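You operate a simulated robot arm through the tools that you are given. There is no shell and no other tool. Be economical: measure what you need, move in short steps, check, and stop when the job is done.

You are at the controls of a simulated two-armed robot. One attempt, no reset.

JOB
Put the red gauge on the light box pane.

Only the result counts: the job must be done as asked and must still hold three seconds after the hand-in. Knocking over, shifting, dropping, spilling or breaking anything else fails it.

ROBOT AND FRAMES
Two 7-joint arms with two-finger parallel grippers on one trunk, on a base that drives. Base frame: it is fixed to the floor where the robot stands at the start and does not move with it; the origin is under the middle of the robot, x ahead of it, y to its left, z up. Units: m, rad, N and s.
The left shoulder is at the start at [0.06, 0.143, 0.927], the right one opposite. Places, roughly: light box pane [1, -0.2, 0.9]. Payload 1.57 kg a hand.
Tool frame (each hand has its own): the origin (TCP) lies between the finger pads and is the grasp point; the fingertips stand 0.03 m ahead of it; z points along the fingers, y is the line along which they close. Largest opening 0.11 m; finger width 0.024, thickness 0.012; the body of the gripper, 0.048 by 0.112 m, starts 0.078 m behind the TCP.
Orientation is that of the tool frame in the base frame, as [roll, pitch, yaw] about the fixed x, y, z axes, in that order (R = Rz(yaw) Ry(pitch) Rx(roll)). With the fingers straight down and closing along the base's y, the tool's x points along the base's -x, its y along +y and its z along -z.

CONTROLS
- The arms move only by the tool jog_arm. It takes "left_moves", "right_moves" or both (then of equal length, played together; a hand with none holds still); each is a list of rows, each a list of 7 numbers: the turn, a rotation vector about the tool's x, y, z in rad, then the shift along the tool's x, y, z in m, then the gripper command, from -1 (shut) to 1 (fully open), values between in proportion. In form: [[rx, ry, rz, tx, ty, tz, claw], ...]. A call has 1 to 20 rows; each row is the pose to reach, as a shift and turn from the pose commanded when the call began, along the tool's axes at that moment. A row lasts 0.2 s, in which the tool goes at most 0.05 m and 0.15 rad; a call with a longer step from one row to the next is refused whole, and so is a gripper value outside its range. Where a pose cannot be reached the arm comes as near as it can. A force on the tool above 40 N (or 10 N above the force at the start of the call, whichever is more), or a blocked arm, ends the call early, and 0.2 s more pass. The fingers move at their own pace (about 0.045 m/s each) and stop on an object; they squeeze with about 43 N. The grip force told is the motor's: it shows also when the fingers shut on nothing. Time passes only in rows, and 0.2 s behind the last, so rows that repeat a pose let the fingers close. It gives the time, the measured TCP pose, the force on the tool (base axes), the opening and the grip force at its end, in the units of the frame above (readings bear some noise).
- Cameras (640 x 400 px; columns grow to the right, rows downward): "scene" is now at [0.0468, 0.0083, 1.5387]; the picture's right is [0.10, -0.99, 0.00], its down [-0.75, -0.08, -0.65] and it looks along [0.65, 0.07, -0.76] (base axes); focal length 253 px, centre (320, 200). "left" rides on the left gripper at [-0.036, 0, -0.08] in its tool frame; the picture's right is [0.00, -1.00, 0.00], its down [0.97, 0.00, -0.24] and it looks along [0.24, 0.00, 0.97] (tool axes); focal length 218 px, centre (320, 200). "right" rides on the right gripper at [-0.036, 0, -0.08] in its tool frame; the picture's right is [0.00, -1.00, 0.00], its down [0.97, 0.00, -0.24] and it looks along [0.24, 0.00, 0.97] (tool axes); focal length 218 px, centre (320, 200).
- get_image(camera): a new picture of that camera. The clock stands still meanwhile.
- raise_lower(by): slides the trunk up (or, below 0, down) by that many m; the arms and the scene camera ride with it, the base frame stays. It gives what a move gives, with no picture.
- base_move(legs): drives the robot by 1 to 6 legs, each [ahead, left, turn to the left] in m, m and rad, along the robot's own axes; the way and the turn of a leg run together, so that a leg with both is an arc; at most 1.5 m and 3.142 rad a leg. The arms and the cameras ride along, it lands a little off, and it stops where it bumps. It gives what a move gives.
- pan_tilt(pan, tilt): turns the head with the scene camera to pan (to the left, within 1.501 rad either way) and tilt (down, from -0.506 to 1.204), counted from straight ahead of the robot. It gives what a move gives.
- point_at(camera, pixels): for up to 12 pixels [column, row] of the newest picture of that camera ("zoom" is the newest enlarged one), the place [x, y, z] in the base frame of the surface seen there, good to about 0.002 m. The clock stands still meanwhile.
- inspect(camera, box): a new picture of the part [left, top, right, bottom] of that camera's present view, enlarged. The clock stands still meanwhile.
- sign_off(): hands the job in; it is judged then, once.

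Go step by step. Measure first, check grasps and placings, and put right what went wrong. The budget is 80 turns and 62 pictures, counting those below and the enlarged ones. Unless the task says otherwise, let go and move clear before handing in, and close with one line.

The tools are called after "Emit:" as name(argument=value, ...) on one line, values as JSON. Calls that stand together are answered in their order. jog_arm: Moves the arms, as the interface text tells. Its arguments: {"type":"object","properties":{"left_moves":{"type":"array"},"right_moves":{"type":"array"}},"required":[]} The other tools are called the same way: raise_lower (by) slides the trunk up or down; base_move (legs) drives the base; pan_tilt (pan, tilt) turns the head that bears the scene camera; get_image (camera) takes a picture; point_at (camera, pixels) gives the place of the surface under pixels of a picture; inspect (camera, box) takes an enlarged picture of a part of a camera's view; sign_off () hands the job in.

At the start:

```text
time: 0.0
left_ee_pos: [0.4995, 0.1848, 1.1064]
left_orientation: [3.141, 0.003, 3.141]
left_ft_force: [-0.6, -0.4, -0.1]
left_grip_width: 0.1103
left_finger_force: 0.0
right_ee_pos: [0.4788, -0.258, 0.9995]
right_orientation: [-3.141, 0.0, -3.141]
right_ft_force: [-0.6, 0.5, 0.6]
right_grip_width: 0.1098
right_finger_force: 0.0
trunk travel left (down, up): [-0.526, 0.064]
robot x, y, heading: [0.0007, 0.0005, 0.001]
head pan, tilt: [0.101, 0.857]
```

scene: 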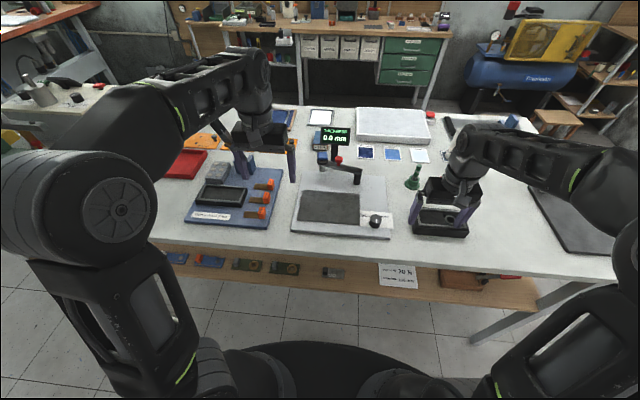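
right: 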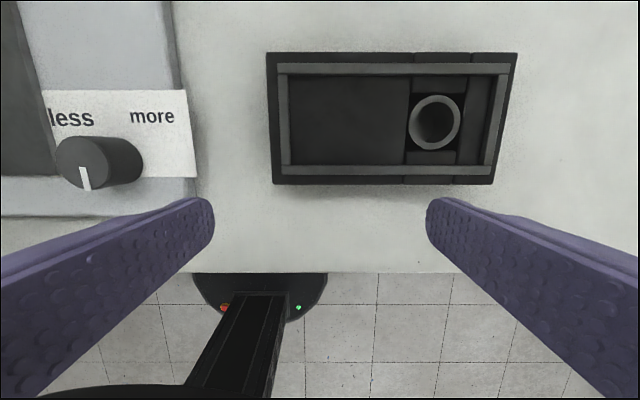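
left: 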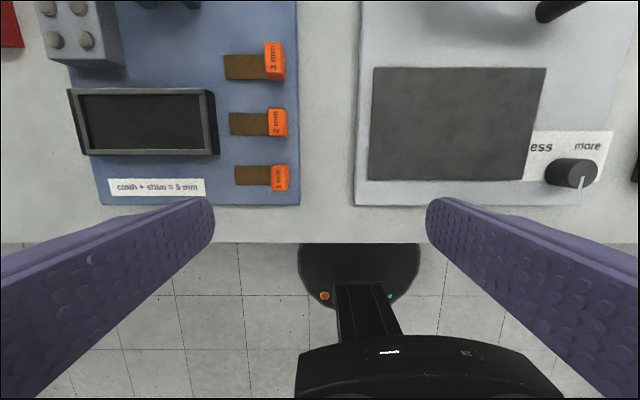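

The scene shows a bench with a light device around (345,200), a display reading "0.0 mm" at (335,135) and a white box at (392,125). I'll enlarge the view to find the red gauge and the light box pane.

Emit:
inspect(camera="scene", box=[280, 90, 480, 215])

Emit:
inspect(camera="scene", box=[150, 90, 310, 240])

Emit:
inspect(camera="scene", box=[400, 90, 640, 260])

```text
3.20 times, centred on (380, 152) of scene
```

zoom: 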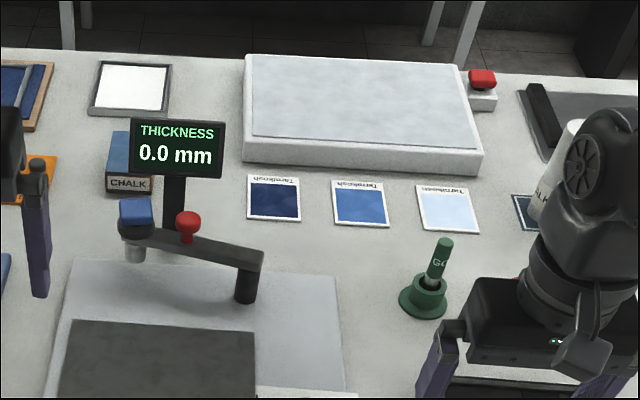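

```text
2.67 times, centred on (230, 165) of scene
```

zoom: 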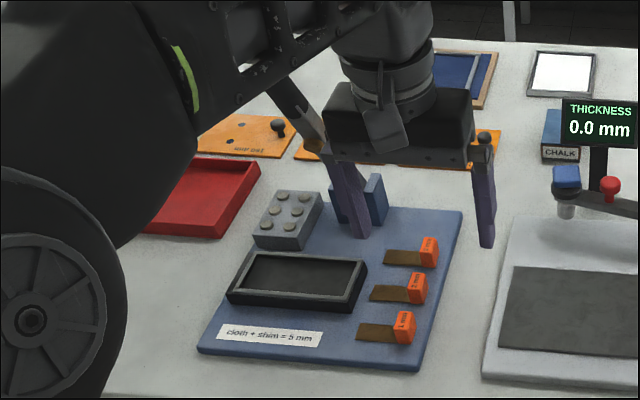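

```text
2.35 times, centred on (520, 175) of scene
```

zoom: 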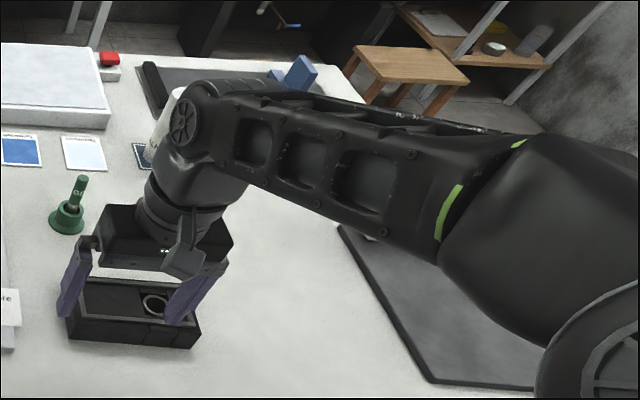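

The right hand hides something red at scene (445,180). I'll move the right hand ahead at its present height and look with its own camera.

Emit:
jog_arm(right_moves=[[0, 0, 0, -0.04, 0, 0, 1], [0, 0, 0, -0.08, 0, 0, 1], [0, 0, 0, -0.12, 0, 0, 1], [0, 0, 0, -0.15, 0, 0, 1]])

Emit:
get_image(camera="right")

Emit:
get_image(camera="scene")

```text
time: 1.0
left_ee_pos: [0.4996, 0.1843, 1.1081]
left_orientation: [3.14, 0.002, -3.141]
left_ft_force: [0.6, 0.0, 0.6]
left_grip_width: 0.1099
left_finger_force: 0.0
right_ee_pos: [0.6317, -0.2584, 0.9978]
right_orientation: [3.141, 0.001, -3.141]
right_ft_force: [1.5, 0.0, 0.0]
right_grip_width: 0.1101
right_finger_force: 0.1
trunk travel left (down, up): [-0.526, 0.064]
robot x, y, heading: [-0.0004, 0.0002, -0.004]
head pan, tilt: [0.101, 0.857]
```

```text
55 pictures are left
```

right: 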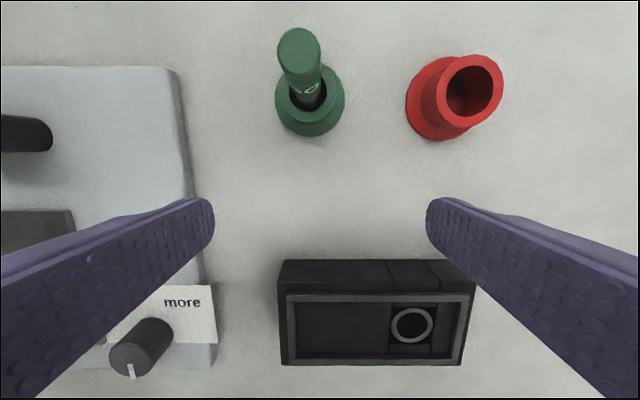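

```text
54 pictures are left
```

scene: 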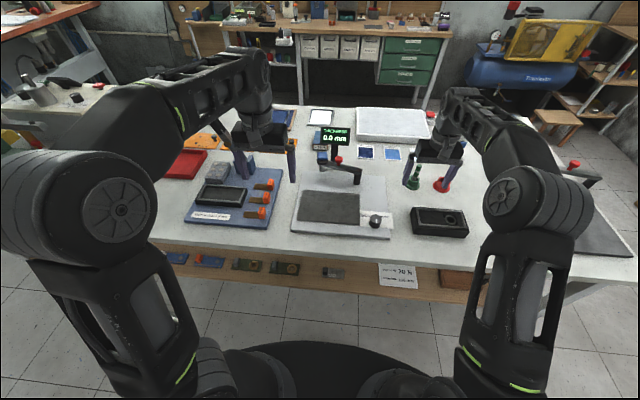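

The red holder at right-camera (455,95) is empty, so the red gauge lies elsewhere. I'll check the lower shelf (red bit near scene (510,277)), the right end of the bench, and other surfaces.

Emit:
inspect(camera="scene", box=[360, 240, 560, 365])

Emit:
inspect(camera="scene", box=[400, 90, 640, 240])

Emit:
inspect(camera="scene", box=[0, 60, 200, 185])

Emit:
inspect(camera="scene", box=[160, 0, 460, 90])

```text
3.20 times, centred on (460, 302) of scene
```

zoom: 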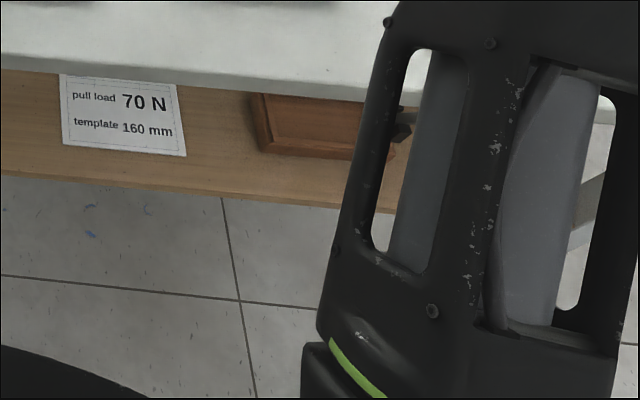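

```text
2.67 times, centred on (520, 165) of scene
```

zoom: 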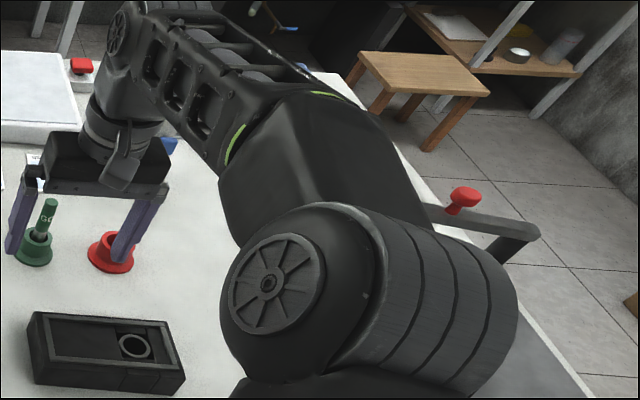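

```text
3.20 times, centred on (100, 122) of scene
```

zoom: 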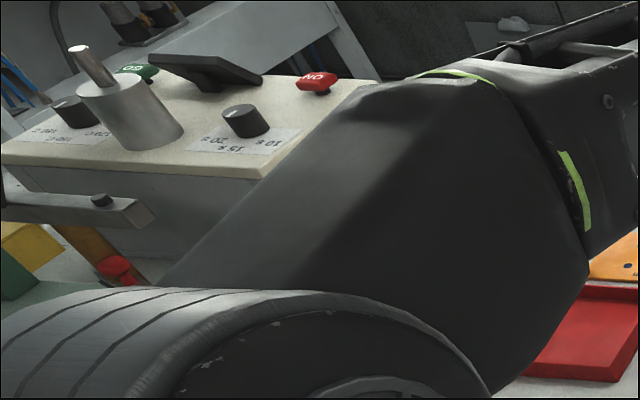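

```text
2.13 times, centred on (310, 45) of scene
```

zoom: 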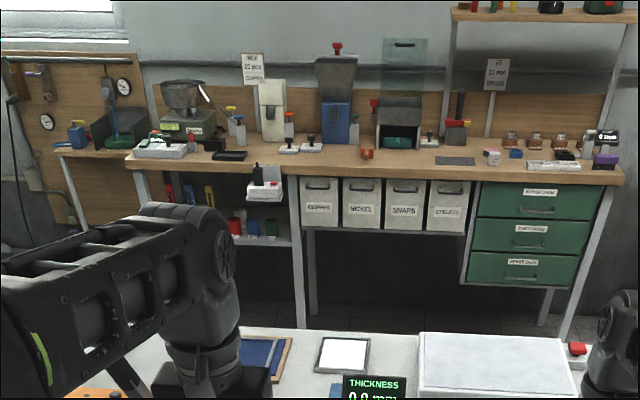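

The gauge isn't in view yet. I'll measure key points: table, white box top, small white framed tile, red button, and the black box with the ring.

Emit:
get_image(camera="scene")

Emit:
point_at(camera="scene", pixels=[[392, 120], [360, 110], [430, 138], [320, 116], [428, 114], [450, 218], [440, 185], [414, 183], [440, 250], [573, 163], [368, 137], [425, 110]])

Emit:
inspect(camera="right", box=[260, 240, 500, 390])

```text
49 pictures are left
```

scene: 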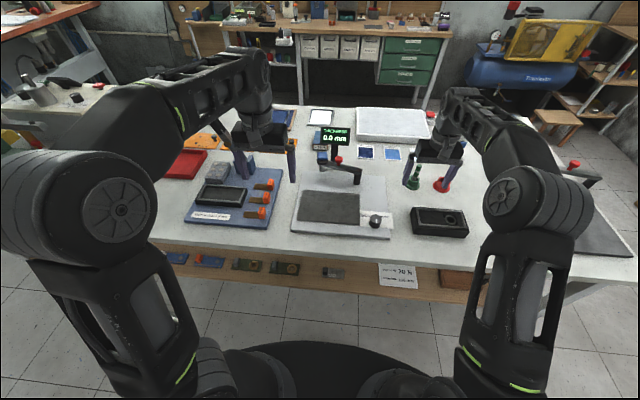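

```text
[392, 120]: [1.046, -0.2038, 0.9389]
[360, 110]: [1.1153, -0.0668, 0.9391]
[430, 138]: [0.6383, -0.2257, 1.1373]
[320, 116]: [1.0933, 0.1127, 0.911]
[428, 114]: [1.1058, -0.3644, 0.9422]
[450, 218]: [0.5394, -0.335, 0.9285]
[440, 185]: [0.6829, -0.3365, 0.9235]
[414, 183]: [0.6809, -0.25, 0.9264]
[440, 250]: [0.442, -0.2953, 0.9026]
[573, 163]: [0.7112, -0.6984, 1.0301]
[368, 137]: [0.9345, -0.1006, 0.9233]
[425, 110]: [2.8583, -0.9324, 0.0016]
```

```text
2.67 times, centred on (380, 315) of right
```

zoom: 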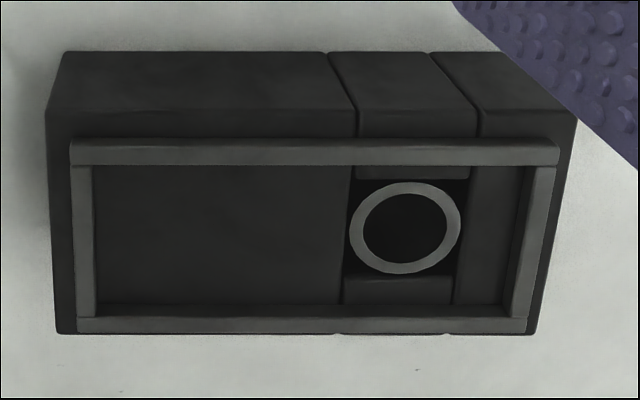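

The table top is at z≈0.90 and the white box's pane is at z≈0.939 around (1.05,-0.2). The right arm hides the right end of the bench, so I'll raise the hand, swing it right and look from it.

Emit:
jog_arm(right_moves=[[0, 0, 0, 0.03, 0, -0.03, 1], [0, 0, 0, 0.06, 0, -0.06, 1], [0, 0, 0, 0.08, -0.02, -0.1, 1], [0, 0, 0, 0.09, -0.06, -0.12, 1], [0, 0, 0, 0.1, -0.1, -0.13, 1], [0, 0, 0, 0.1, -0.14, -0.13, 1], [0, 0, 0, 0.1, -0.18, -0.13, 1], [0, 0, 0, 0.1, -0.22, -0.13, 1], [0, 0, 0, 0.1, -0.26, -0.13, 1]])

Emit:
get_image(camera="right")

Emit:
pan_tilt(pan=-0.6, tilt=0.8)

Emit:
get_image(camera="scene")

```text
time: 3.0
left_ee_pos: [0.4942, 0.1764, 1.1114]
left_orientation: [3.137, 0.007, 3.137]
left_ft_force: [-1.8, -2.3, 1.1]
left_grip_width: 0.11
left_finger_force: 0.1
right_ee_pos: [0.4415, -0.481, 1.0625]
right_orientation: [3.094, -0.028, 3.132]
right_ft_force: [-0.7, -1.9, -0.1]
right_grip_width: 0.1101
right_finger_force: 0.1
right hand out of reach, approached as far as the arm can: row 3, 4, 5, 6, 7, 8, 9
trunk travel left (down, up): [-0.526, 0.064]
robot x, y, heading: [-0.002, -0.0028, 0.003]
head pan, tilt: [0.101, 0.857]
```

```text
47 pictures are left
```

right: 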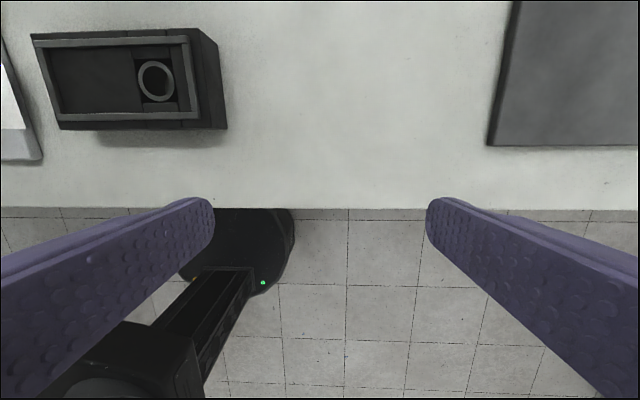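

```text
time: 4.1
left_ee_pos: [0.4998, 0.1838, 1.1068]
left_orientation: [3.142, 0.001, -3.141]
left_ft_force: [0.1, 0.5, -0.6]
left_grip_width: 0.11
left_finger_force: 0.0
right_ee_pos: [0.4465, -0.4733, 1.0638]
right_orientation: [3.104, -0.035, 3.129]
right_ft_force: [0.3, 0.6, 0.5]
right_grip_width: 0.1102
right_finger_force: 0.0
trunk travel left (down, up): [-0.526, 0.064]
robot x, y, heading: [0.0033, 0.0013, 0.003]
head pan, tilt: [-0.6, 0.799]
```

```text
46 pictures are left
```

scene: 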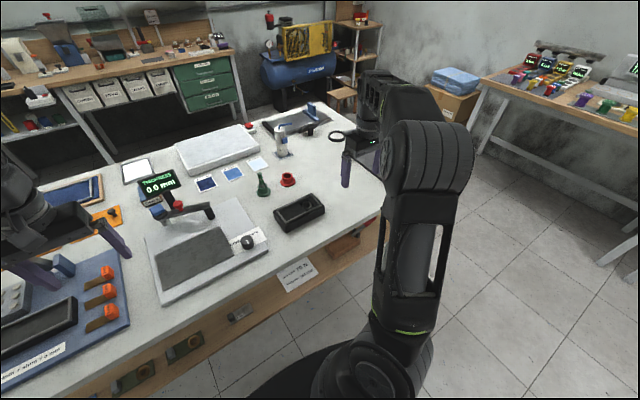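

Now the middle-right of the bench is visible: bottle at (282,140), ring at (337,136), tool at (300,115). I'll enlarge this and the back bench.

Emit:
inspect(camera="scene", box=[220, 90, 400, 200])

Emit:
inspect(camera="scene", box=[160, 220, 400, 370])

Emit:
inspect(camera="scene", box=[460, 30, 640, 142])

```text
3.56 times, centred on (310, 145) of scene
```

zoom: 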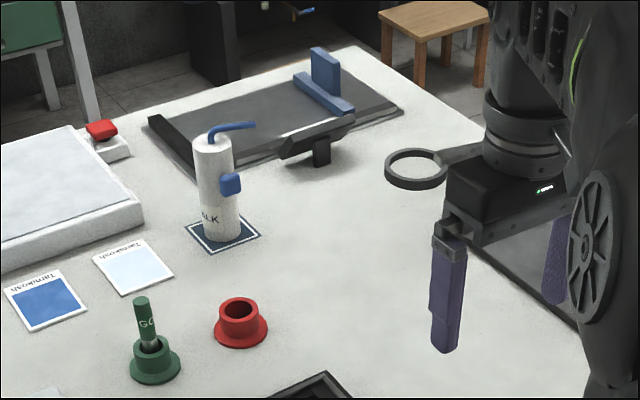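

```text
2.67 times, centred on (280, 295) of scene
```

zoom: 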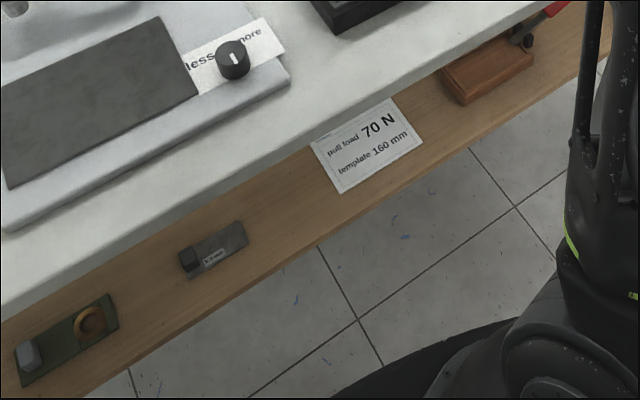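

```text
3.56 times, centred on (550, 86) of scene
```

zoom: 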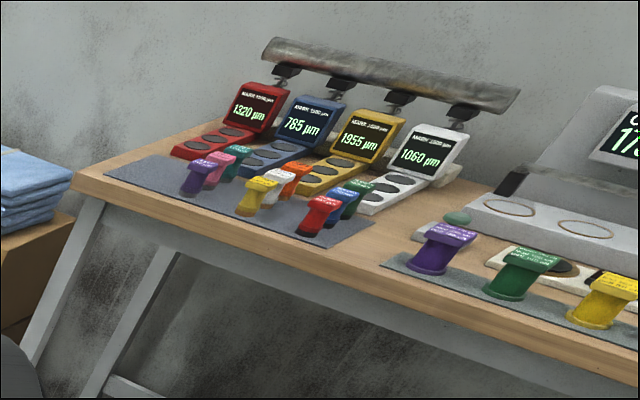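

The shelf shows something with a red handle at zoom (555,8), i.e. scene (352,240). I'll get a closer look and also view further left.

Emit:
inspect(camera="scene", box=[310, 205, 400, 262])

Emit:
pan_tilt(pan=0.9, tilt=0.8)

Emit:
get_image(camera="scene")

```text
7.02 times, centred on (355, 234) of scene
```

zoom: 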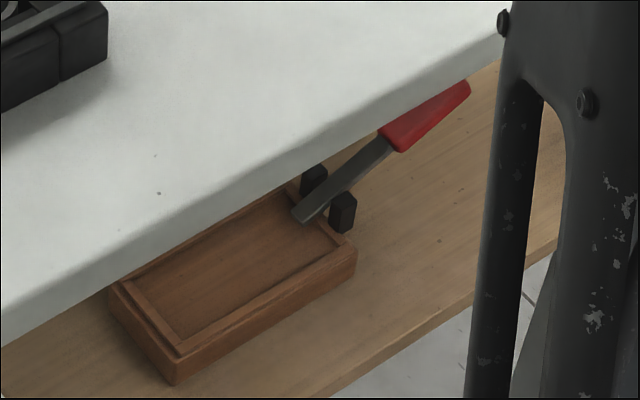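

```text
time: 5.7
left_ee_pos: [0.4986, 0.1851, 1.1065]
left_orientation: [3.141, 0.002, -3.141]
left_ft_force: [0.0, -0.3, 0.5]
left_grip_width: 0.1103
left_finger_force: 0.0
right_ee_pos: [0.4462, -0.4741, 1.0634]
right_orientation: [3.104, -0.034, 3.128]
right_ft_force: [-0.6, -0.3, -0.6]
right_grip_width: 0.1099
right_finger_force: 0.0
trunk travel left (down, up): [-0.526, 0.064]
robot x, y, heading: [-0.0005, 0.0013, -0.003]
head pan, tilt: [0.901, 0.799]
```

```text
41 pictures are left
```

scene: 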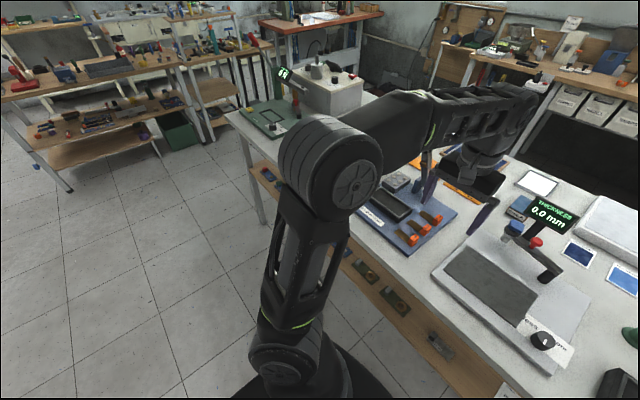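

The left arm hides the left of the bench and the right hand the right end. I'll retract both hands toward the body and look again.

Emit:
jog_arm(left_moves=[[0, 0, 0, 0.04, 0, 0, 1], [0, 0, 0, 0.08, 0, 0, 1], [0, 0, 0, 0.12, 0, 0, 1], [0, 0, 0, 0.16, 0, 0, 1], [0, 0, 0, 0.2, 0, 0, 1], [0, 0, 0, 0.24, 0, 0, 1]], right_moves=[[0, 0, 0, 0.04, 0.03, 0, 1], [0, 0, 0, 0.07, 0.06, 0, 1], [0, 0, 0, 0.1, 0.09, 0, 1], [0, 0, 0, 0.13, 0.12, 0, 1], [0, 0, 0, 0.16, 0.15, 0, 1], [0, 0, 0, 0.19, 0.18, 0, 1]])

Emit:
pan_tilt(pan=0.5, tilt=0.7)

Emit:
get_image(camera="scene")

Emit:
pan_tilt(pan=-0.6, tilt=0.7)

Emit:
get_image(camera="scene")

```text
time: 7.1
left_ee_pos: [0.2726, 0.1822, 1.0996]
left_orientation: [-3.141, 0.001, 3.139]
left_ft_force: [-0.6, 0.3, -0.4]
left_grip_width: 0.1102
left_finger_force: 0.0
left hand out of reach, approached as far as the arm can: row 6
right_ee_pos: [0.2548, -0.2916, 1.0766]
right_orientation: [3.107, -0.036, 3.128]
right_ft_force: [-0.4, 0.4, 1.0]
right_grip_width: 0.1099
right_finger_force: 0.0
trunk travel left (down, up): [-0.526, 0.064]
robot x, y, heading: [-0.0019, 0.0014, 0.003]
head pan, tilt: [0.901, 0.799]
```

```text
time: 7.9
left_ee_pos: [0.2737, 0.1813, 1.0984]
left_orientation: [3.141, 0.002, -3.14]
left_ft_force: [0.8, 0.3, 0.1]
left_grip_width: 0.1099
left_finger_force: 0.1
right_ee_pos: [0.2562, -0.2947, 1.0765]
right_orientation: [3.103, -0.037, 3.13]
right_ft_force: [0.9, -0.6, 0.9]
right_grip_width: 0.1101
right_finger_force: 0.0
trunk travel left (down, up): [-0.526, 0.064]
robot x, y, heading: [-0.0028, -0.0053, 0.0]
head pan, tilt: [0.499, 0.7]
```

```text
40 pictures are left
```

scene: 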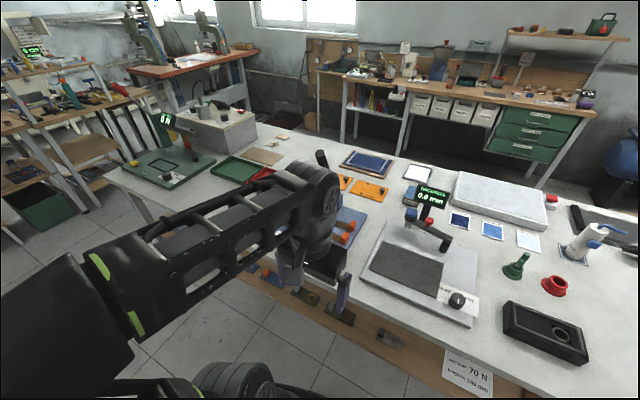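

```text
time: 9.3
left_ee_pos: [0.2742, 0.1824, 1.0997]
left_orientation: [-3.141, 0.002, -3.139]
left_ft_force: [1.0, -0.5, -0.1]
left_grip_width: 0.1099
left_finger_force: 0.0
right_ee_pos: [0.2544, -0.2947, 1.0771]
right_orientation: [3.103, -0.036, 3.13]
right_ft_force: [0.5, -0.1, -0.2]
right_grip_width: 0.11
right_finger_force: 0.0
trunk travel left (down, up): [-0.526, 0.064]
robot x, y, heading: [0.0018, 0.0003, 0.002]
head pan, tilt: [-0.6, 0.7]
```

```text
39 pictures are left
```

scene: 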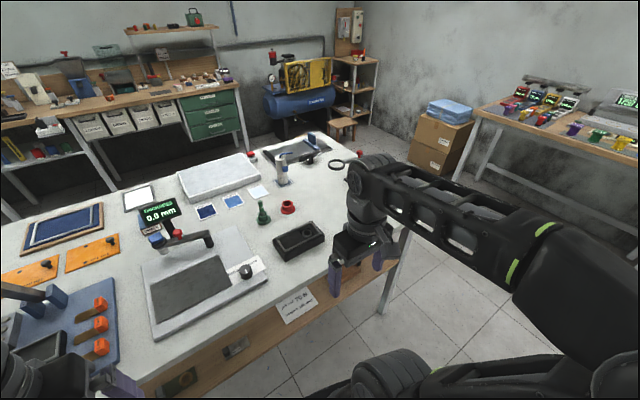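

Not yet seen; I'll enlarge the far-right corner of this bench.

Emit:
inspect(camera="scene", box=[240, 110, 400, 210])

Emit:
inspect(camera="scene", box=[130, 130, 330, 255])

Emit:
pan_tilt(pan=0.6, tilt=0.7)

Emit:
inspect(camera="scene", box=[120, 90, 360, 240])

```text
4.00 times, centred on (320, 160) of scene
```

zoom: 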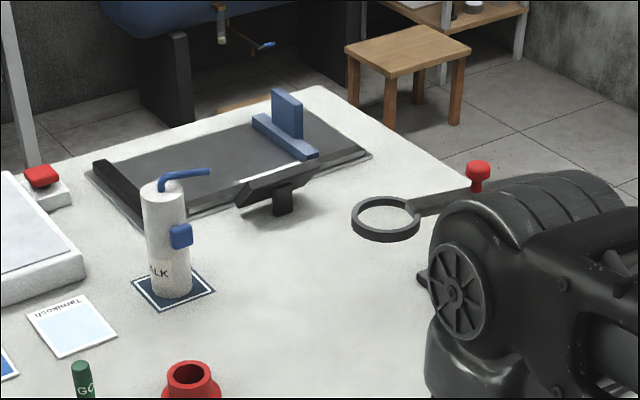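

```text
3.20 times, centred on (230, 192) of scene
```

zoom: 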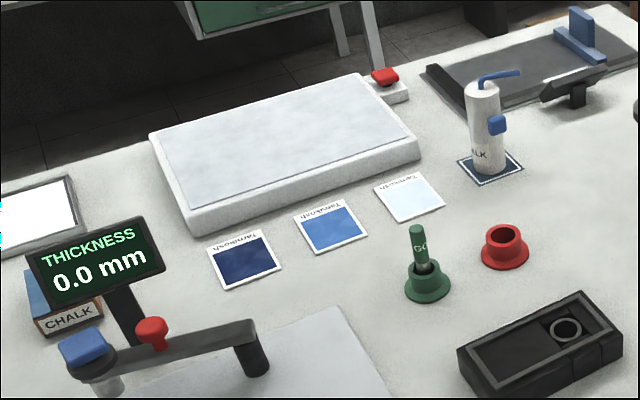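

```text
time: 10.7
left_ee_pos: [0.2734, 0.1822, 1.0997]
left_orientation: [-3.14, 0.001, 3.141]
left_ft_force: [0.2, 0.4, 0.4]
left_grip_width: 0.1101
left_finger_force: 0.1
right_ee_pos: [0.2558, -0.2945, 1.0765]
right_orientation: [3.104, -0.037, 3.129]
right_ft_force: [0.1, -0.3, -0.1]
right_grip_width: 0.1097
right_finger_force: 0.0
trunk travel left (down, up): [-0.526, 0.064]
robot x, y, heading: [0.0006, 0.0005, -0.003]
head pan, tilt: [0.6, 0.7]
```

```text
2.67 times, centred on (240, 165) of scene
```

zoom: 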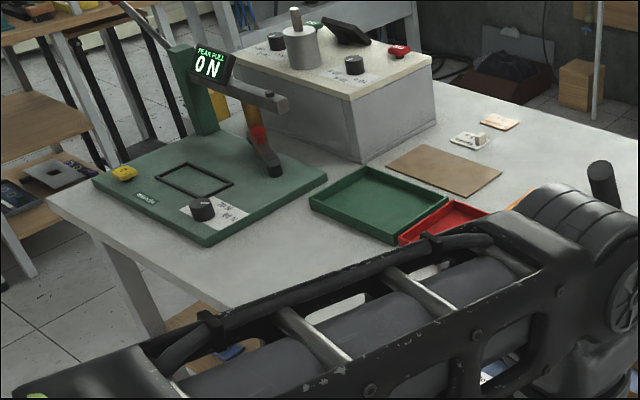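

The red gauge isn't on the visible parts. I'll back the base off 0.5 m to see the bench, its shelf and the floor beneath without the arms in the way.

Emit:
base_move(legs=[[-0.5, 0, 0]])

Emit:
pan_tilt(pan=0.0, tilt=0.6)

Emit:
get_image(camera="scene")

```text
time: 13.6
left_ee_pos: [-0.2239, 0.1813, 1.0997]
left_orientation: [-3.141, 0.003, 3.141]
left_ft_force: [0.3, 0.9, -0.1]
left_grip_width: 0.11
left_finger_force: 0.2
right_ee_pos: [-0.2411, -0.2928, 1.0776]
right_orientation: [3.103, -0.035, 3.129]
right_ft_force: [-0.6, -0.6, -0.6]
right_grip_width: 0.1102
right_finger_force: 0.0
trunk travel left (down, up): [-0.526, 0.064]
robot x, y, heading: [-0.4995, -0.0018, 0.002]
head pan, tilt: [0.6, 0.7]
```

```text
time: 14.6
left_ee_pos: [-0.2243, 0.1817, 1.0991]
left_orientation: [3.141, 0.0, -3.14]
left_ft_force: [0.4, 0.3, 0.9]
left_grip_width: 0.1098
left_finger_force: 0.0
right_ee_pos: [-0.2419, -0.2935, 1.0772]
right_orientation: [3.103, -0.036, 3.127]
right_ft_force: [0.6, 0.9, -0.1]
right_grip_width: 0.1098
right_finger_force: 0.1
trunk travel left (down, up): [-0.526, 0.064]
robot x, y, heading: [-0.5001, 0.0013, 0.003]
head pan, tilt: [0.0, 0.6]
```

```text
35 pictures are left
```

scene: 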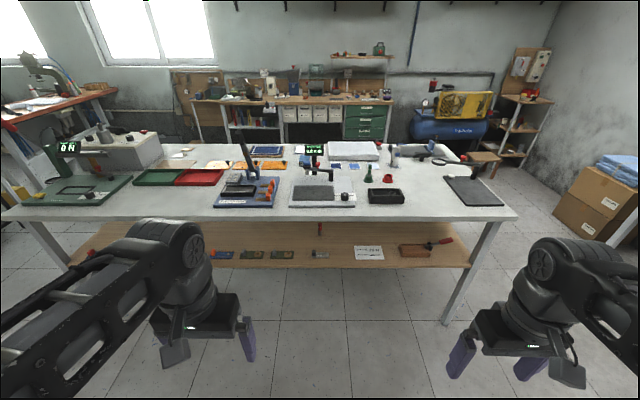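

A red upright object shows on the lower shelf at (320,228), behind the plate. I'll enlarge it.

Emit:
inspect(camera="scene", box=[280, 205, 360, 265])

Emit:
inspect(camera="scene", box=[60, 205, 300, 275])

Emit:
inspect(camera="scene", box=[340, 130, 520, 242])

```text
6.67 times, centred on (320, 235) of scene
```

zoom: 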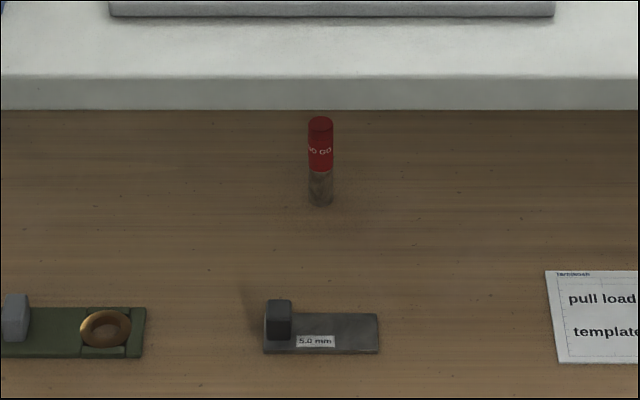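

```text
2.67 times, centred on (180, 240) of scene
```

zoom: 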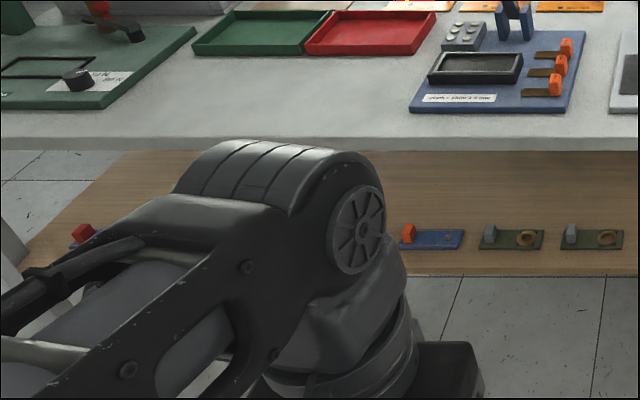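

```text
3.56 times, centred on (430, 186) of scene
```

zoom: 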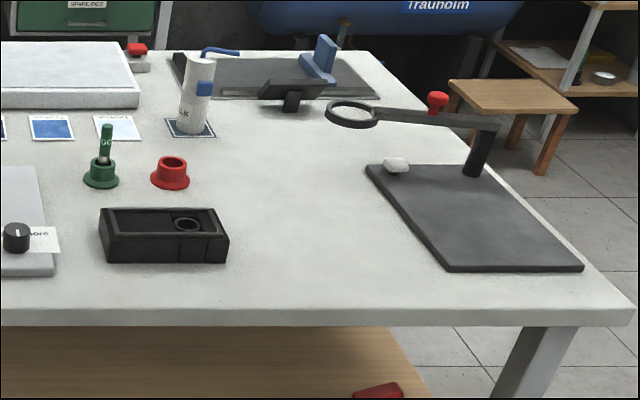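

Found it: the red "NO GO" gauge stands on the lower shelf at scene (320,228). I'll measure it, the shelf, table edge and its neighbours.

Emit:
inspect(camera="scene", box=[280, 205, 360, 255])

Emit:
point_at(camera="zoom", pixels=[[320, 128], [310, 150], [331, 150], [320, 150], [320, 190], [320, 203], [320, 225], [320, 96], [320, 85], [280, 310], [320, 115], [320, 60]])

```text
8.00 times, centred on (320, 230) of scene
```

zoom: 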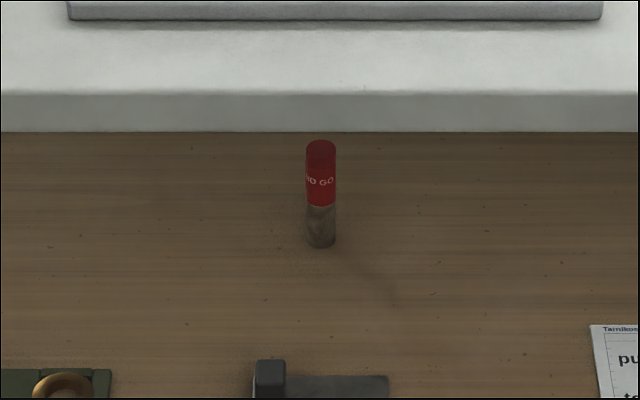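

```text
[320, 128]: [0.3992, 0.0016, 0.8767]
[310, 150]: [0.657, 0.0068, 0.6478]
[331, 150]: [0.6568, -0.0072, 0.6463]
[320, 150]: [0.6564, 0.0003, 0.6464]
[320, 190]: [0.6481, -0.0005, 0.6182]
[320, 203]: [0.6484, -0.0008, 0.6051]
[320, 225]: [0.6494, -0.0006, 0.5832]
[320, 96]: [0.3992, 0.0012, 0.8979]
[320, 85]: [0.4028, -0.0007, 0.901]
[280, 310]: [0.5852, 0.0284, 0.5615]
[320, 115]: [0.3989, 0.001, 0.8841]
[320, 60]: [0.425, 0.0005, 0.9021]
```

The gauge is a ~16 mm rod at (0.656, 0, z 0.56–0.65), standing 0.26 m inside the table edge (x≈0.40), with about 0.31 m of height in the gap. I'll lower the trunk and turn the right hand to point forward and about 25° down.

Emit:
raise_lower(by=-0.25)

Emit:
jog_arm(right_moves=[[0, -0.142, 0, -0.03, 0.015, 0, 1], [0, -0.284, 0, -0.06, 0.03, 0.01, 1], [0, -0.426, 0, -0.09, 0.045, 0.02, 1], [0, -0.568, 0, -0.12, 0.06, 0.03, 1], [0, -0.71, 0, -0.14, 0.075, 0.04, 1], [0, -0.852, 0, -0.16, 0.09, 0.05, 1], [0, -0.994, 0, -0.18, 0.105, 0.06, 1], [0, -1.134, 0, -0.2, 0.12, 0.07, 1]])

Emit:
get_image(camera="scene")

```text
time: 17.2
left_ee_pos: [-0.2237, 0.1821, 0.8497]
left_orientation: [3.141, 0.003, -3.142]
left_ft_force: [0.3, 0.7, 1.5]
left_grip_width: 0.1101
left_finger_force: 0.1
right_ee_pos: [-0.2415, -0.2939, 0.8258]
right_orientation: [3.103, -0.037, 3.129]
right_ft_force: [0.8, 0.4, 0.3]
right_grip_width: 0.1098
right_finger_force: 0.0
trunk travel left (down, up): [-0.276, 0.314]
robot x, y, heading: [-0.4988, 0.0007, -0.0]
head pan, tilt: [0.0, 0.6]
```

```text
time: 19.0
left_ee_pos: [-0.2219, 0.1814, 0.8488]
left_orientation: [3.14, -0.001, 3.14]
left_ft_force: [0.7, -1.3, 0.3]
left_grip_width: 0.1101
left_finger_force: 0.1
right_ee_pos: [0.0267, -0.1689, 0.7706]
right_orientation: [3.051, 1.096, 3.046]
right_ft_force: [1.4, 0.1, -0.6]
right_grip_width: 0.11
right_finger_force: 0.1
right hand out of reach, approached as far as the arm can: row 5, 6, 7, 8
trunk travel left (down, up): [-0.276, 0.314]
robot x, y, heading: [-0.5017, 0.0017, -0.001]
head pan, tilt: [0.0, 0.6]
```

```text
30 pictures are left
```

scene: 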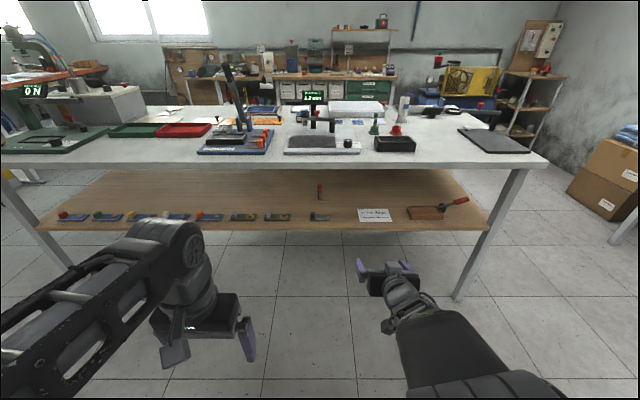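

The hand now points forward, 27° down, at robot-relative y≈-0.17. I'll lower a bit more, then drive left and ahead so the hand lines up with the gauge just in front of the shelf.

Emit:
raise_lower(by=-0.11)

Emit:
base_move(legs=[[0, 0.169, 0], [0.33, 0, 0]])

Emit:
get_image(camera="right")

Emit:
get_image(camera="scene")

```text
time: 20.4
left_ee_pos: [-0.224, 0.1824, 0.7401]
left_orientation: [-3.141, 0.003, 3.139]
left_ft_force: [0.4, 0.2, 0.0]
left_grip_width: 0.1101
left_finger_force: 0.0
right_ee_pos: [0.0247, -0.1661, 0.6617]
right_orientation: [3.057, 1.097, 3.053]
right_ft_force: [0.5, -0.4, -0.3]
right_grip_width: 0.1102
right_finger_force: 0.2
trunk travel left (down, up): [-0.166, 0.424]
robot x, y, heading: [-0.4965, -0.0017, -0.004]
head pan, tilt: [0.0, 0.6]
```

```text
time: 23.6
left_ee_pos: [0.1016, 0.3527, 0.7399]
left_orientation: [-3.141, 0.001, -3.138]
left_ft_force: [-0.3, 0.5, -0.2]
left_grip_width: 0.1098
left_finger_force: 0.0
right_ee_pos: [0.3514, 0.0053, 0.6619]
right_orientation: [3.058, 1.095, 3.056]
right_ft_force: [1.2, 0.6, -0.1]
right_grip_width: 0.1098
right_finger_force: 0.0
trunk travel left (down, up): [-0.166, 0.424]
robot x, y, heading: [-0.1705, 0.1709, 0.004]
head pan, tilt: [0.0, 0.6]
```

```text
29 pictures are left
```

right: 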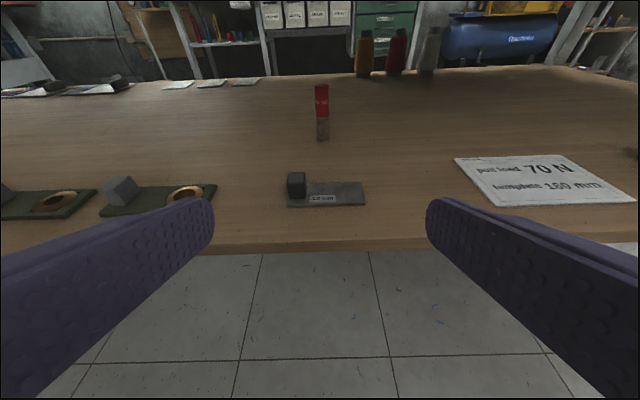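

```text
28 pictures are left
```

scene: 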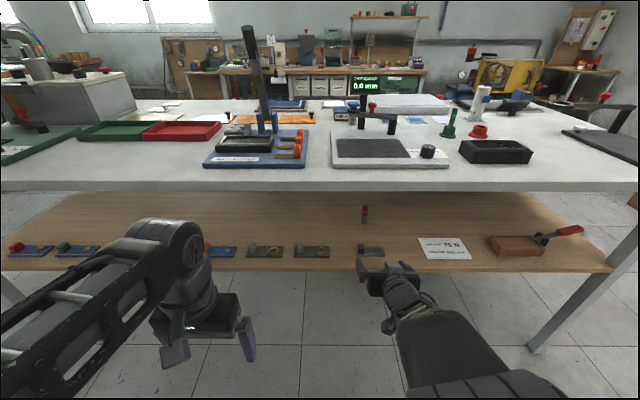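

The gauge is straight ahead at right-camera (321,112). I'll measure it from here and drive 0.16 m ahead.

Emit:
point_at(camera="right", pixels=[[321, 100], [322, 130], [321, 87], [296, 178], [293, 200], [340, 185]])

Emit:
base_move(legs=[[0.16, 0, 0]])

Emit:
get_image(camera="right")

Emit:
get_image(camera="scene")

```text
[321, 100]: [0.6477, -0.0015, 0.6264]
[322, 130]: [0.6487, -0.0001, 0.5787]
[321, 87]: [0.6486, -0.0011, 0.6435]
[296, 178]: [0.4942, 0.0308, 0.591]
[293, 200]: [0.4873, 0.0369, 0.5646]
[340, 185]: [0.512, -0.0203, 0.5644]
```

```text
time: 25.0
left_ee_pos: [0.2608, 0.3531, 0.7383]
left_orientation: [-3.139, 0.001, -3.138]
left_ft_force: [-0.4, -0.5, -0.7]
left_grip_width: 0.11
left_finger_force: 0.0
right_ee_pos: [0.5104, 0.0041, 0.6623]
right_orientation: [3.057, 1.094, 3.054]
right_ft_force: [0.3, 0.6, 0.0]
right_grip_width: 0.1103
right_finger_force: 0.1
trunk travel left (down, up): [-0.166, 0.424]
robot x, y, heading: [-0.0156, 0.169, 0.005]
head pan, tilt: [0.0, 0.6]
```

```text
27 pictures are left
```

right: 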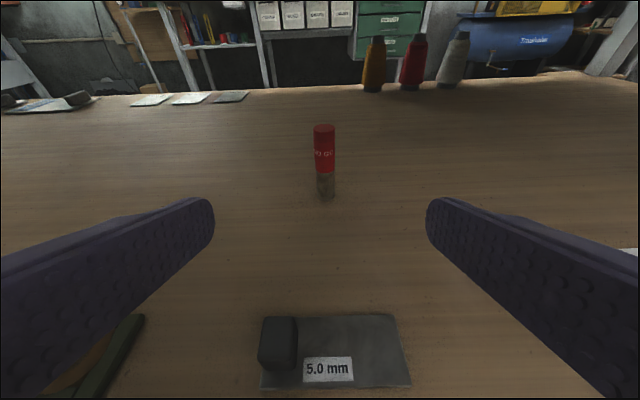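

```text
26 pictures are left
```

scene: 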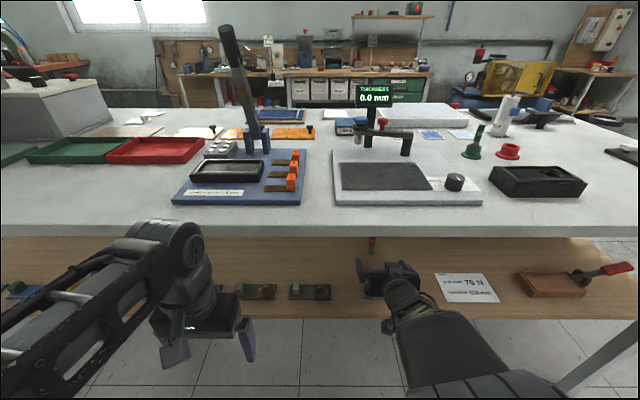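

Gauge axis ≈(0.656,-0.001), top at 0.645; the fingers straddle it. I'll advance along the tool to TCP ≈(0.654,-0.001,0.612).

Emit:
jog_arm(right_moves=[[0, 0, 0, -0.006, -0.002, 0.035, 1], [0, 0, 0, -0.012, -0.004, 0.07, 1], [0, 0, 0, -0.017, -0.0054, 0.105, 1], [0, 0, 0, -0.021, -0.0054, 0.13, 1], [0, 0, 0, -0.021, -0.0054, 0.1506, 1], [0, 0, 0, -0.021, -0.0054, 0.1506, 1]])

Emit:
get_image(camera="right")

```text
time: 26.4
left_ee_pos: [0.2614, 0.3531, 0.7388]
left_orientation: [-3.142, 0.002, -3.14]
left_ft_force: [-0.2, 0.3, 0.4]
left_grip_width: 0.1102
left_finger_force: 0.1
right_ee_pos: [0.6542, 0.0003, 0.6107]
right_orientation: [3.057, 1.094, 3.055]
right_ft_force: [0.7, 0.4, 0.3]
right_grip_width: 0.1102
right_finger_force: 0.1
trunk travel left (down, up): [-0.166, 0.424]
robot x, y, heading: [-0.0145, 0.1704, -0.0]
head pan, tilt: [0.0, 0.6]
```

```text
25 pictures are left
```

right: 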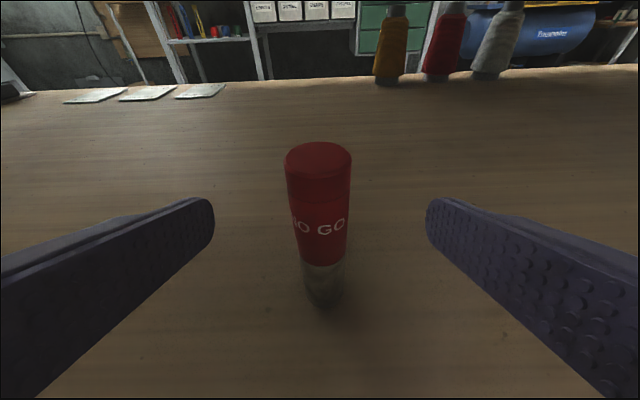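

The gauge is centred between the pads at rows 150–305, with the grasp point near row 240. Closing the gripper.

Emit:
jog_arm(right_moves=[[0, 0, 0, 0, 0, 0, 0.5], [0, 0, 0, 0, 0, 0, 0.0], [0, 0, 0, 0, 0, 0, -0.5], [0, 0, 0, 0, 0, 0, -1], [0, 0, 0, 0, 0, 0, -1], [0, 0, 0, 0, 0, 0, -1], [0, 0, 0, 0, 0, 0, -1], [0, 0, 0, 0, 0, 0, -1]])

Emit:
get_image(camera="right")

```text
time: 28.2
left_ee_pos: [0.2611, 0.352, 0.74]
left_orientation: [-3.142, 0.002, -3.138]
left_ft_force: [-0.6, 0.2, -0.3]
left_grip_width: 0.1097
left_finger_force: 0.1
right_ee_pos: [0.6545, 0.0011, 0.6107]
right_orientation: [3.056, 1.098, 3.054]
right_ft_force: [0.7, -0.4, 0.8]
right_grip_width: 0.0204
right_finger_force: 34.2
trunk travel left (down, up): [-0.166, 0.424]
robot x, y, heading: [-0.0127, 0.1721, 0.005]
head pan, tilt: [0.0, 0.6]
```

```text
24 pictures are left
```

right: 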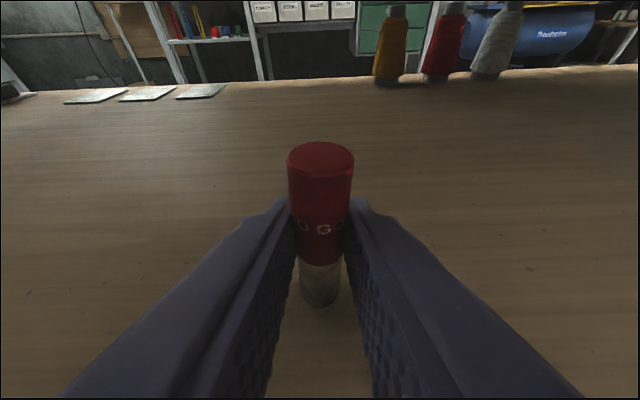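

Held: width 0.020, 34 N. Lift 0.05 m, then back the base out clear of the table.

Emit:
jog_arm(right_moves=[[0, 0, 0, -0.0178, 0, -0.0091, -1], [0, 0, 0, -0.0356, 0, -0.0182, -1], [0, 0, 0, -0.0445, 0, -0.0228, -1]])

Emit:
base_move(legs=[[-0.5, 0, 0]])

Emit:
get_image(camera="right")

```text
time: 29.0
left_ee_pos: [0.2607, 0.3531, 0.7397]
left_orientation: [-3.14, 0.002, -3.137]
left_ft_force: [-0.7, 1.0, 0.2]
left_grip_width: 0.11
left_finger_force: 0.0
right_ee_pos: [0.6532, -0.001, 0.6617]
right_orientation: [3.055, 1.094, 3.054]
right_ft_force: [-0.2, 0.1, -0.6]
right_grip_width: 0.0204
right_finger_force: 34.3
trunk travel left (down, up): [-0.166, 0.424]
robot x, y, heading: [-0.0141, 0.1713, 0.001]
head pan, tilt: [0.0, 0.6]
```

```text
time: 32.0
left_ee_pos: [-0.2433, 0.3516, 0.7385]
left_orientation: [-3.141, 0.0, 3.137]
left_ft_force: [-0.4, -1.1, -1.2]
left_grip_width: 0.1101
left_finger_force: 0.0
right_ee_pos: [0.1472, -0.0052, 0.6606]
right_orientation: [3.058, 1.094, 3.048]
right_ft_force: [0.6, 0.9, -1.1]
right_grip_width: 0.0203
right_finger_force: 34.1
trunk travel left (down, up): [-0.166, 0.424]
robot x, y, heading: [-0.5157, 0.1681, -0.007]
head pan, tilt: [0.0, 0.6]
```

```text
23 pictures are left
```

right: 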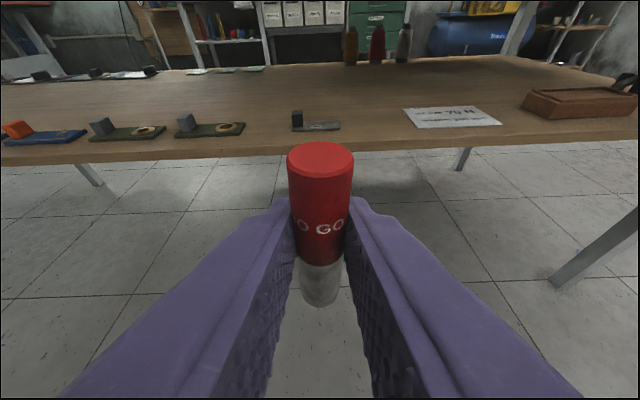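

The gauge is held firmly and clear of the bench. I'll raise the trunk and look at the bench and arm clearances before approaching the light box.

Emit:
raise_lower(by=0.42)

Emit:
pan_tilt(pan=-0.2, tilt=0.7)

Emit:
get_image(camera="scene")

```text
refused: 0.42 is not a number from -0.4 to 0.4
```

```text
time: 32.7
left_ee_pos: [-0.2433, 0.3512, 0.74]
left_orientation: [3.14, 0.002, 3.138]
left_ft_force: [-0.8, 0.1, -0.4]
left_grip_width: 0.1101
left_finger_force: 0.1
right_ee_pos: [0.1476, -0.0052, 0.6608]
right_orientation: [3.057, 1.095, 3.047]
right_ft_force: [-1.4, 0.6, -1.0]
right_grip_width: 0.0202
right_finger_force: 33.5
trunk travel left (down, up): [-0.166, 0.424]
robot x, y, heading: [-0.5206, 0.1707, -0.008]
head pan, tilt: [-0.201, 0.7]
```

```text
22 pictures are left
```

scene: 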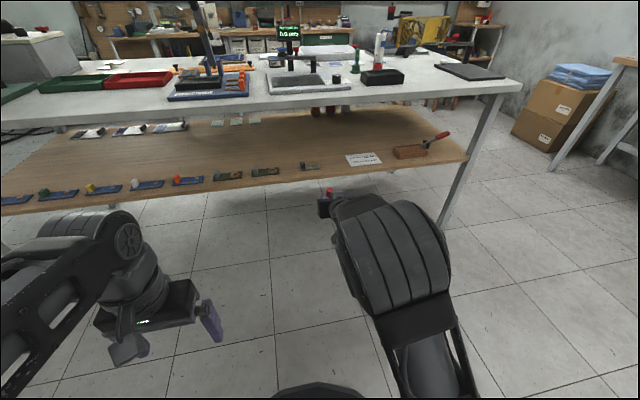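

Emit:
raise_lower(by=0.39)

Emit:
get_image(camera="scene")

Emit:
point_at(camera="scene", pixels=[[395, 250], [380, 215], [410, 208], [430, 260], [345, 210], [350, 260], [200, 8], [288, 30]])

```text
time: 36.5
left_ee_pos: [-0.2427, 0.3513, 1.1296]
left_orientation: [3.141, 0.004, 3.136]
left_ft_force: [0.3, 0.1, -0.4]
left_grip_width: 0.11
left_finger_force: 0.0
right_ee_pos: [0.1473, -0.0053, 1.0509]
right_orientation: [3.058, 1.093, 3.047]
right_ft_force: [0.6, 0.4, -0.3]
right_grip_width: 0.0203
right_finger_force: 33.3
trunk travel left (down, up): [-0.556, 0.034]
robot x, y, heading: [-0.5138, 0.1689, -0.003]
head pan, tilt: [-0.201, 0.7]
```

```text
21 pictures are left
```

scene: 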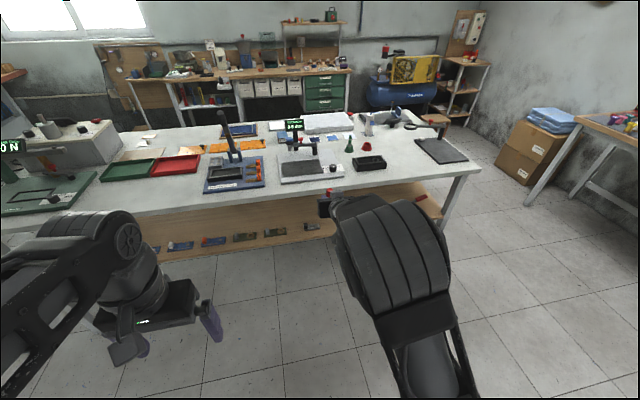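

```text
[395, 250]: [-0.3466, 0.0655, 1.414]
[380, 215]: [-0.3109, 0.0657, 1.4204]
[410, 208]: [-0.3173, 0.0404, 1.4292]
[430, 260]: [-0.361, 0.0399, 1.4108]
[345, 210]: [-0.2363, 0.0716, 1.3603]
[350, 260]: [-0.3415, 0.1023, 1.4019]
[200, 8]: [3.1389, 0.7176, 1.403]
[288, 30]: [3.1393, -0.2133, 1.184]
```

The elbow is up high (z≈1.41), so the forearm comes down from above, which is good for reaching over the bench. I'll raise the last bit and measure the light box and tall items on the way.

Emit:
raise_lower(by=0.034)

Emit:
inspect(camera="scene", box=[200, 90, 440, 240])

```text
time: 37.3
left_ee_pos: [-0.2424, 0.3515, 1.1638]
left_orientation: [3.141, 0.002, 3.134]
left_ft_force: [-0.2, 0.3, -0.3]
left_grip_width: 0.1099
left_finger_force: 0.1
right_ee_pos: [0.148, -0.0049, 1.085]
right_orientation: [3.058, 1.093, 3.047]
right_ft_force: [0.2, -0.7, -0.8]
right_grip_width: 0.0202
right_finger_force: 34.0
trunk travel left (down, up): [-0.59, 0.0]
robot x, y, heading: [-0.5193, 0.1683, -0.004]
head pan, tilt: [-0.201, 0.7]
```

```text
2.67 times, centred on (320, 165) of scene
```

zoom: 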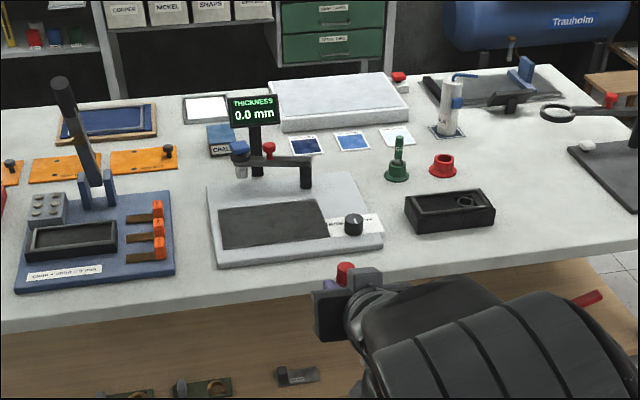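

Emit:
point_at(camera="zoom", pixels=[[255, 102], [280, 110], [58, 82], [400, 142], [450, 82], [290, 122], [400, 107], [378, 76], [278, 84], [340, 100], [310, 160], [350, 110]])

```text
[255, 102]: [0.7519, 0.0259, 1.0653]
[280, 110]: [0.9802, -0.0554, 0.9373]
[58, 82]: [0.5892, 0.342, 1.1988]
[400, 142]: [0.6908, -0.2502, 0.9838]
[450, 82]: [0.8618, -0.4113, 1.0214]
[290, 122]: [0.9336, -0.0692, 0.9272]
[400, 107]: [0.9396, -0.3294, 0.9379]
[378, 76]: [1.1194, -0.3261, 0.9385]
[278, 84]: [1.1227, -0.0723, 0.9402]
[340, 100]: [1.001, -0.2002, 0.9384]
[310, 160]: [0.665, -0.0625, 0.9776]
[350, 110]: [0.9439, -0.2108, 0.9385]
```

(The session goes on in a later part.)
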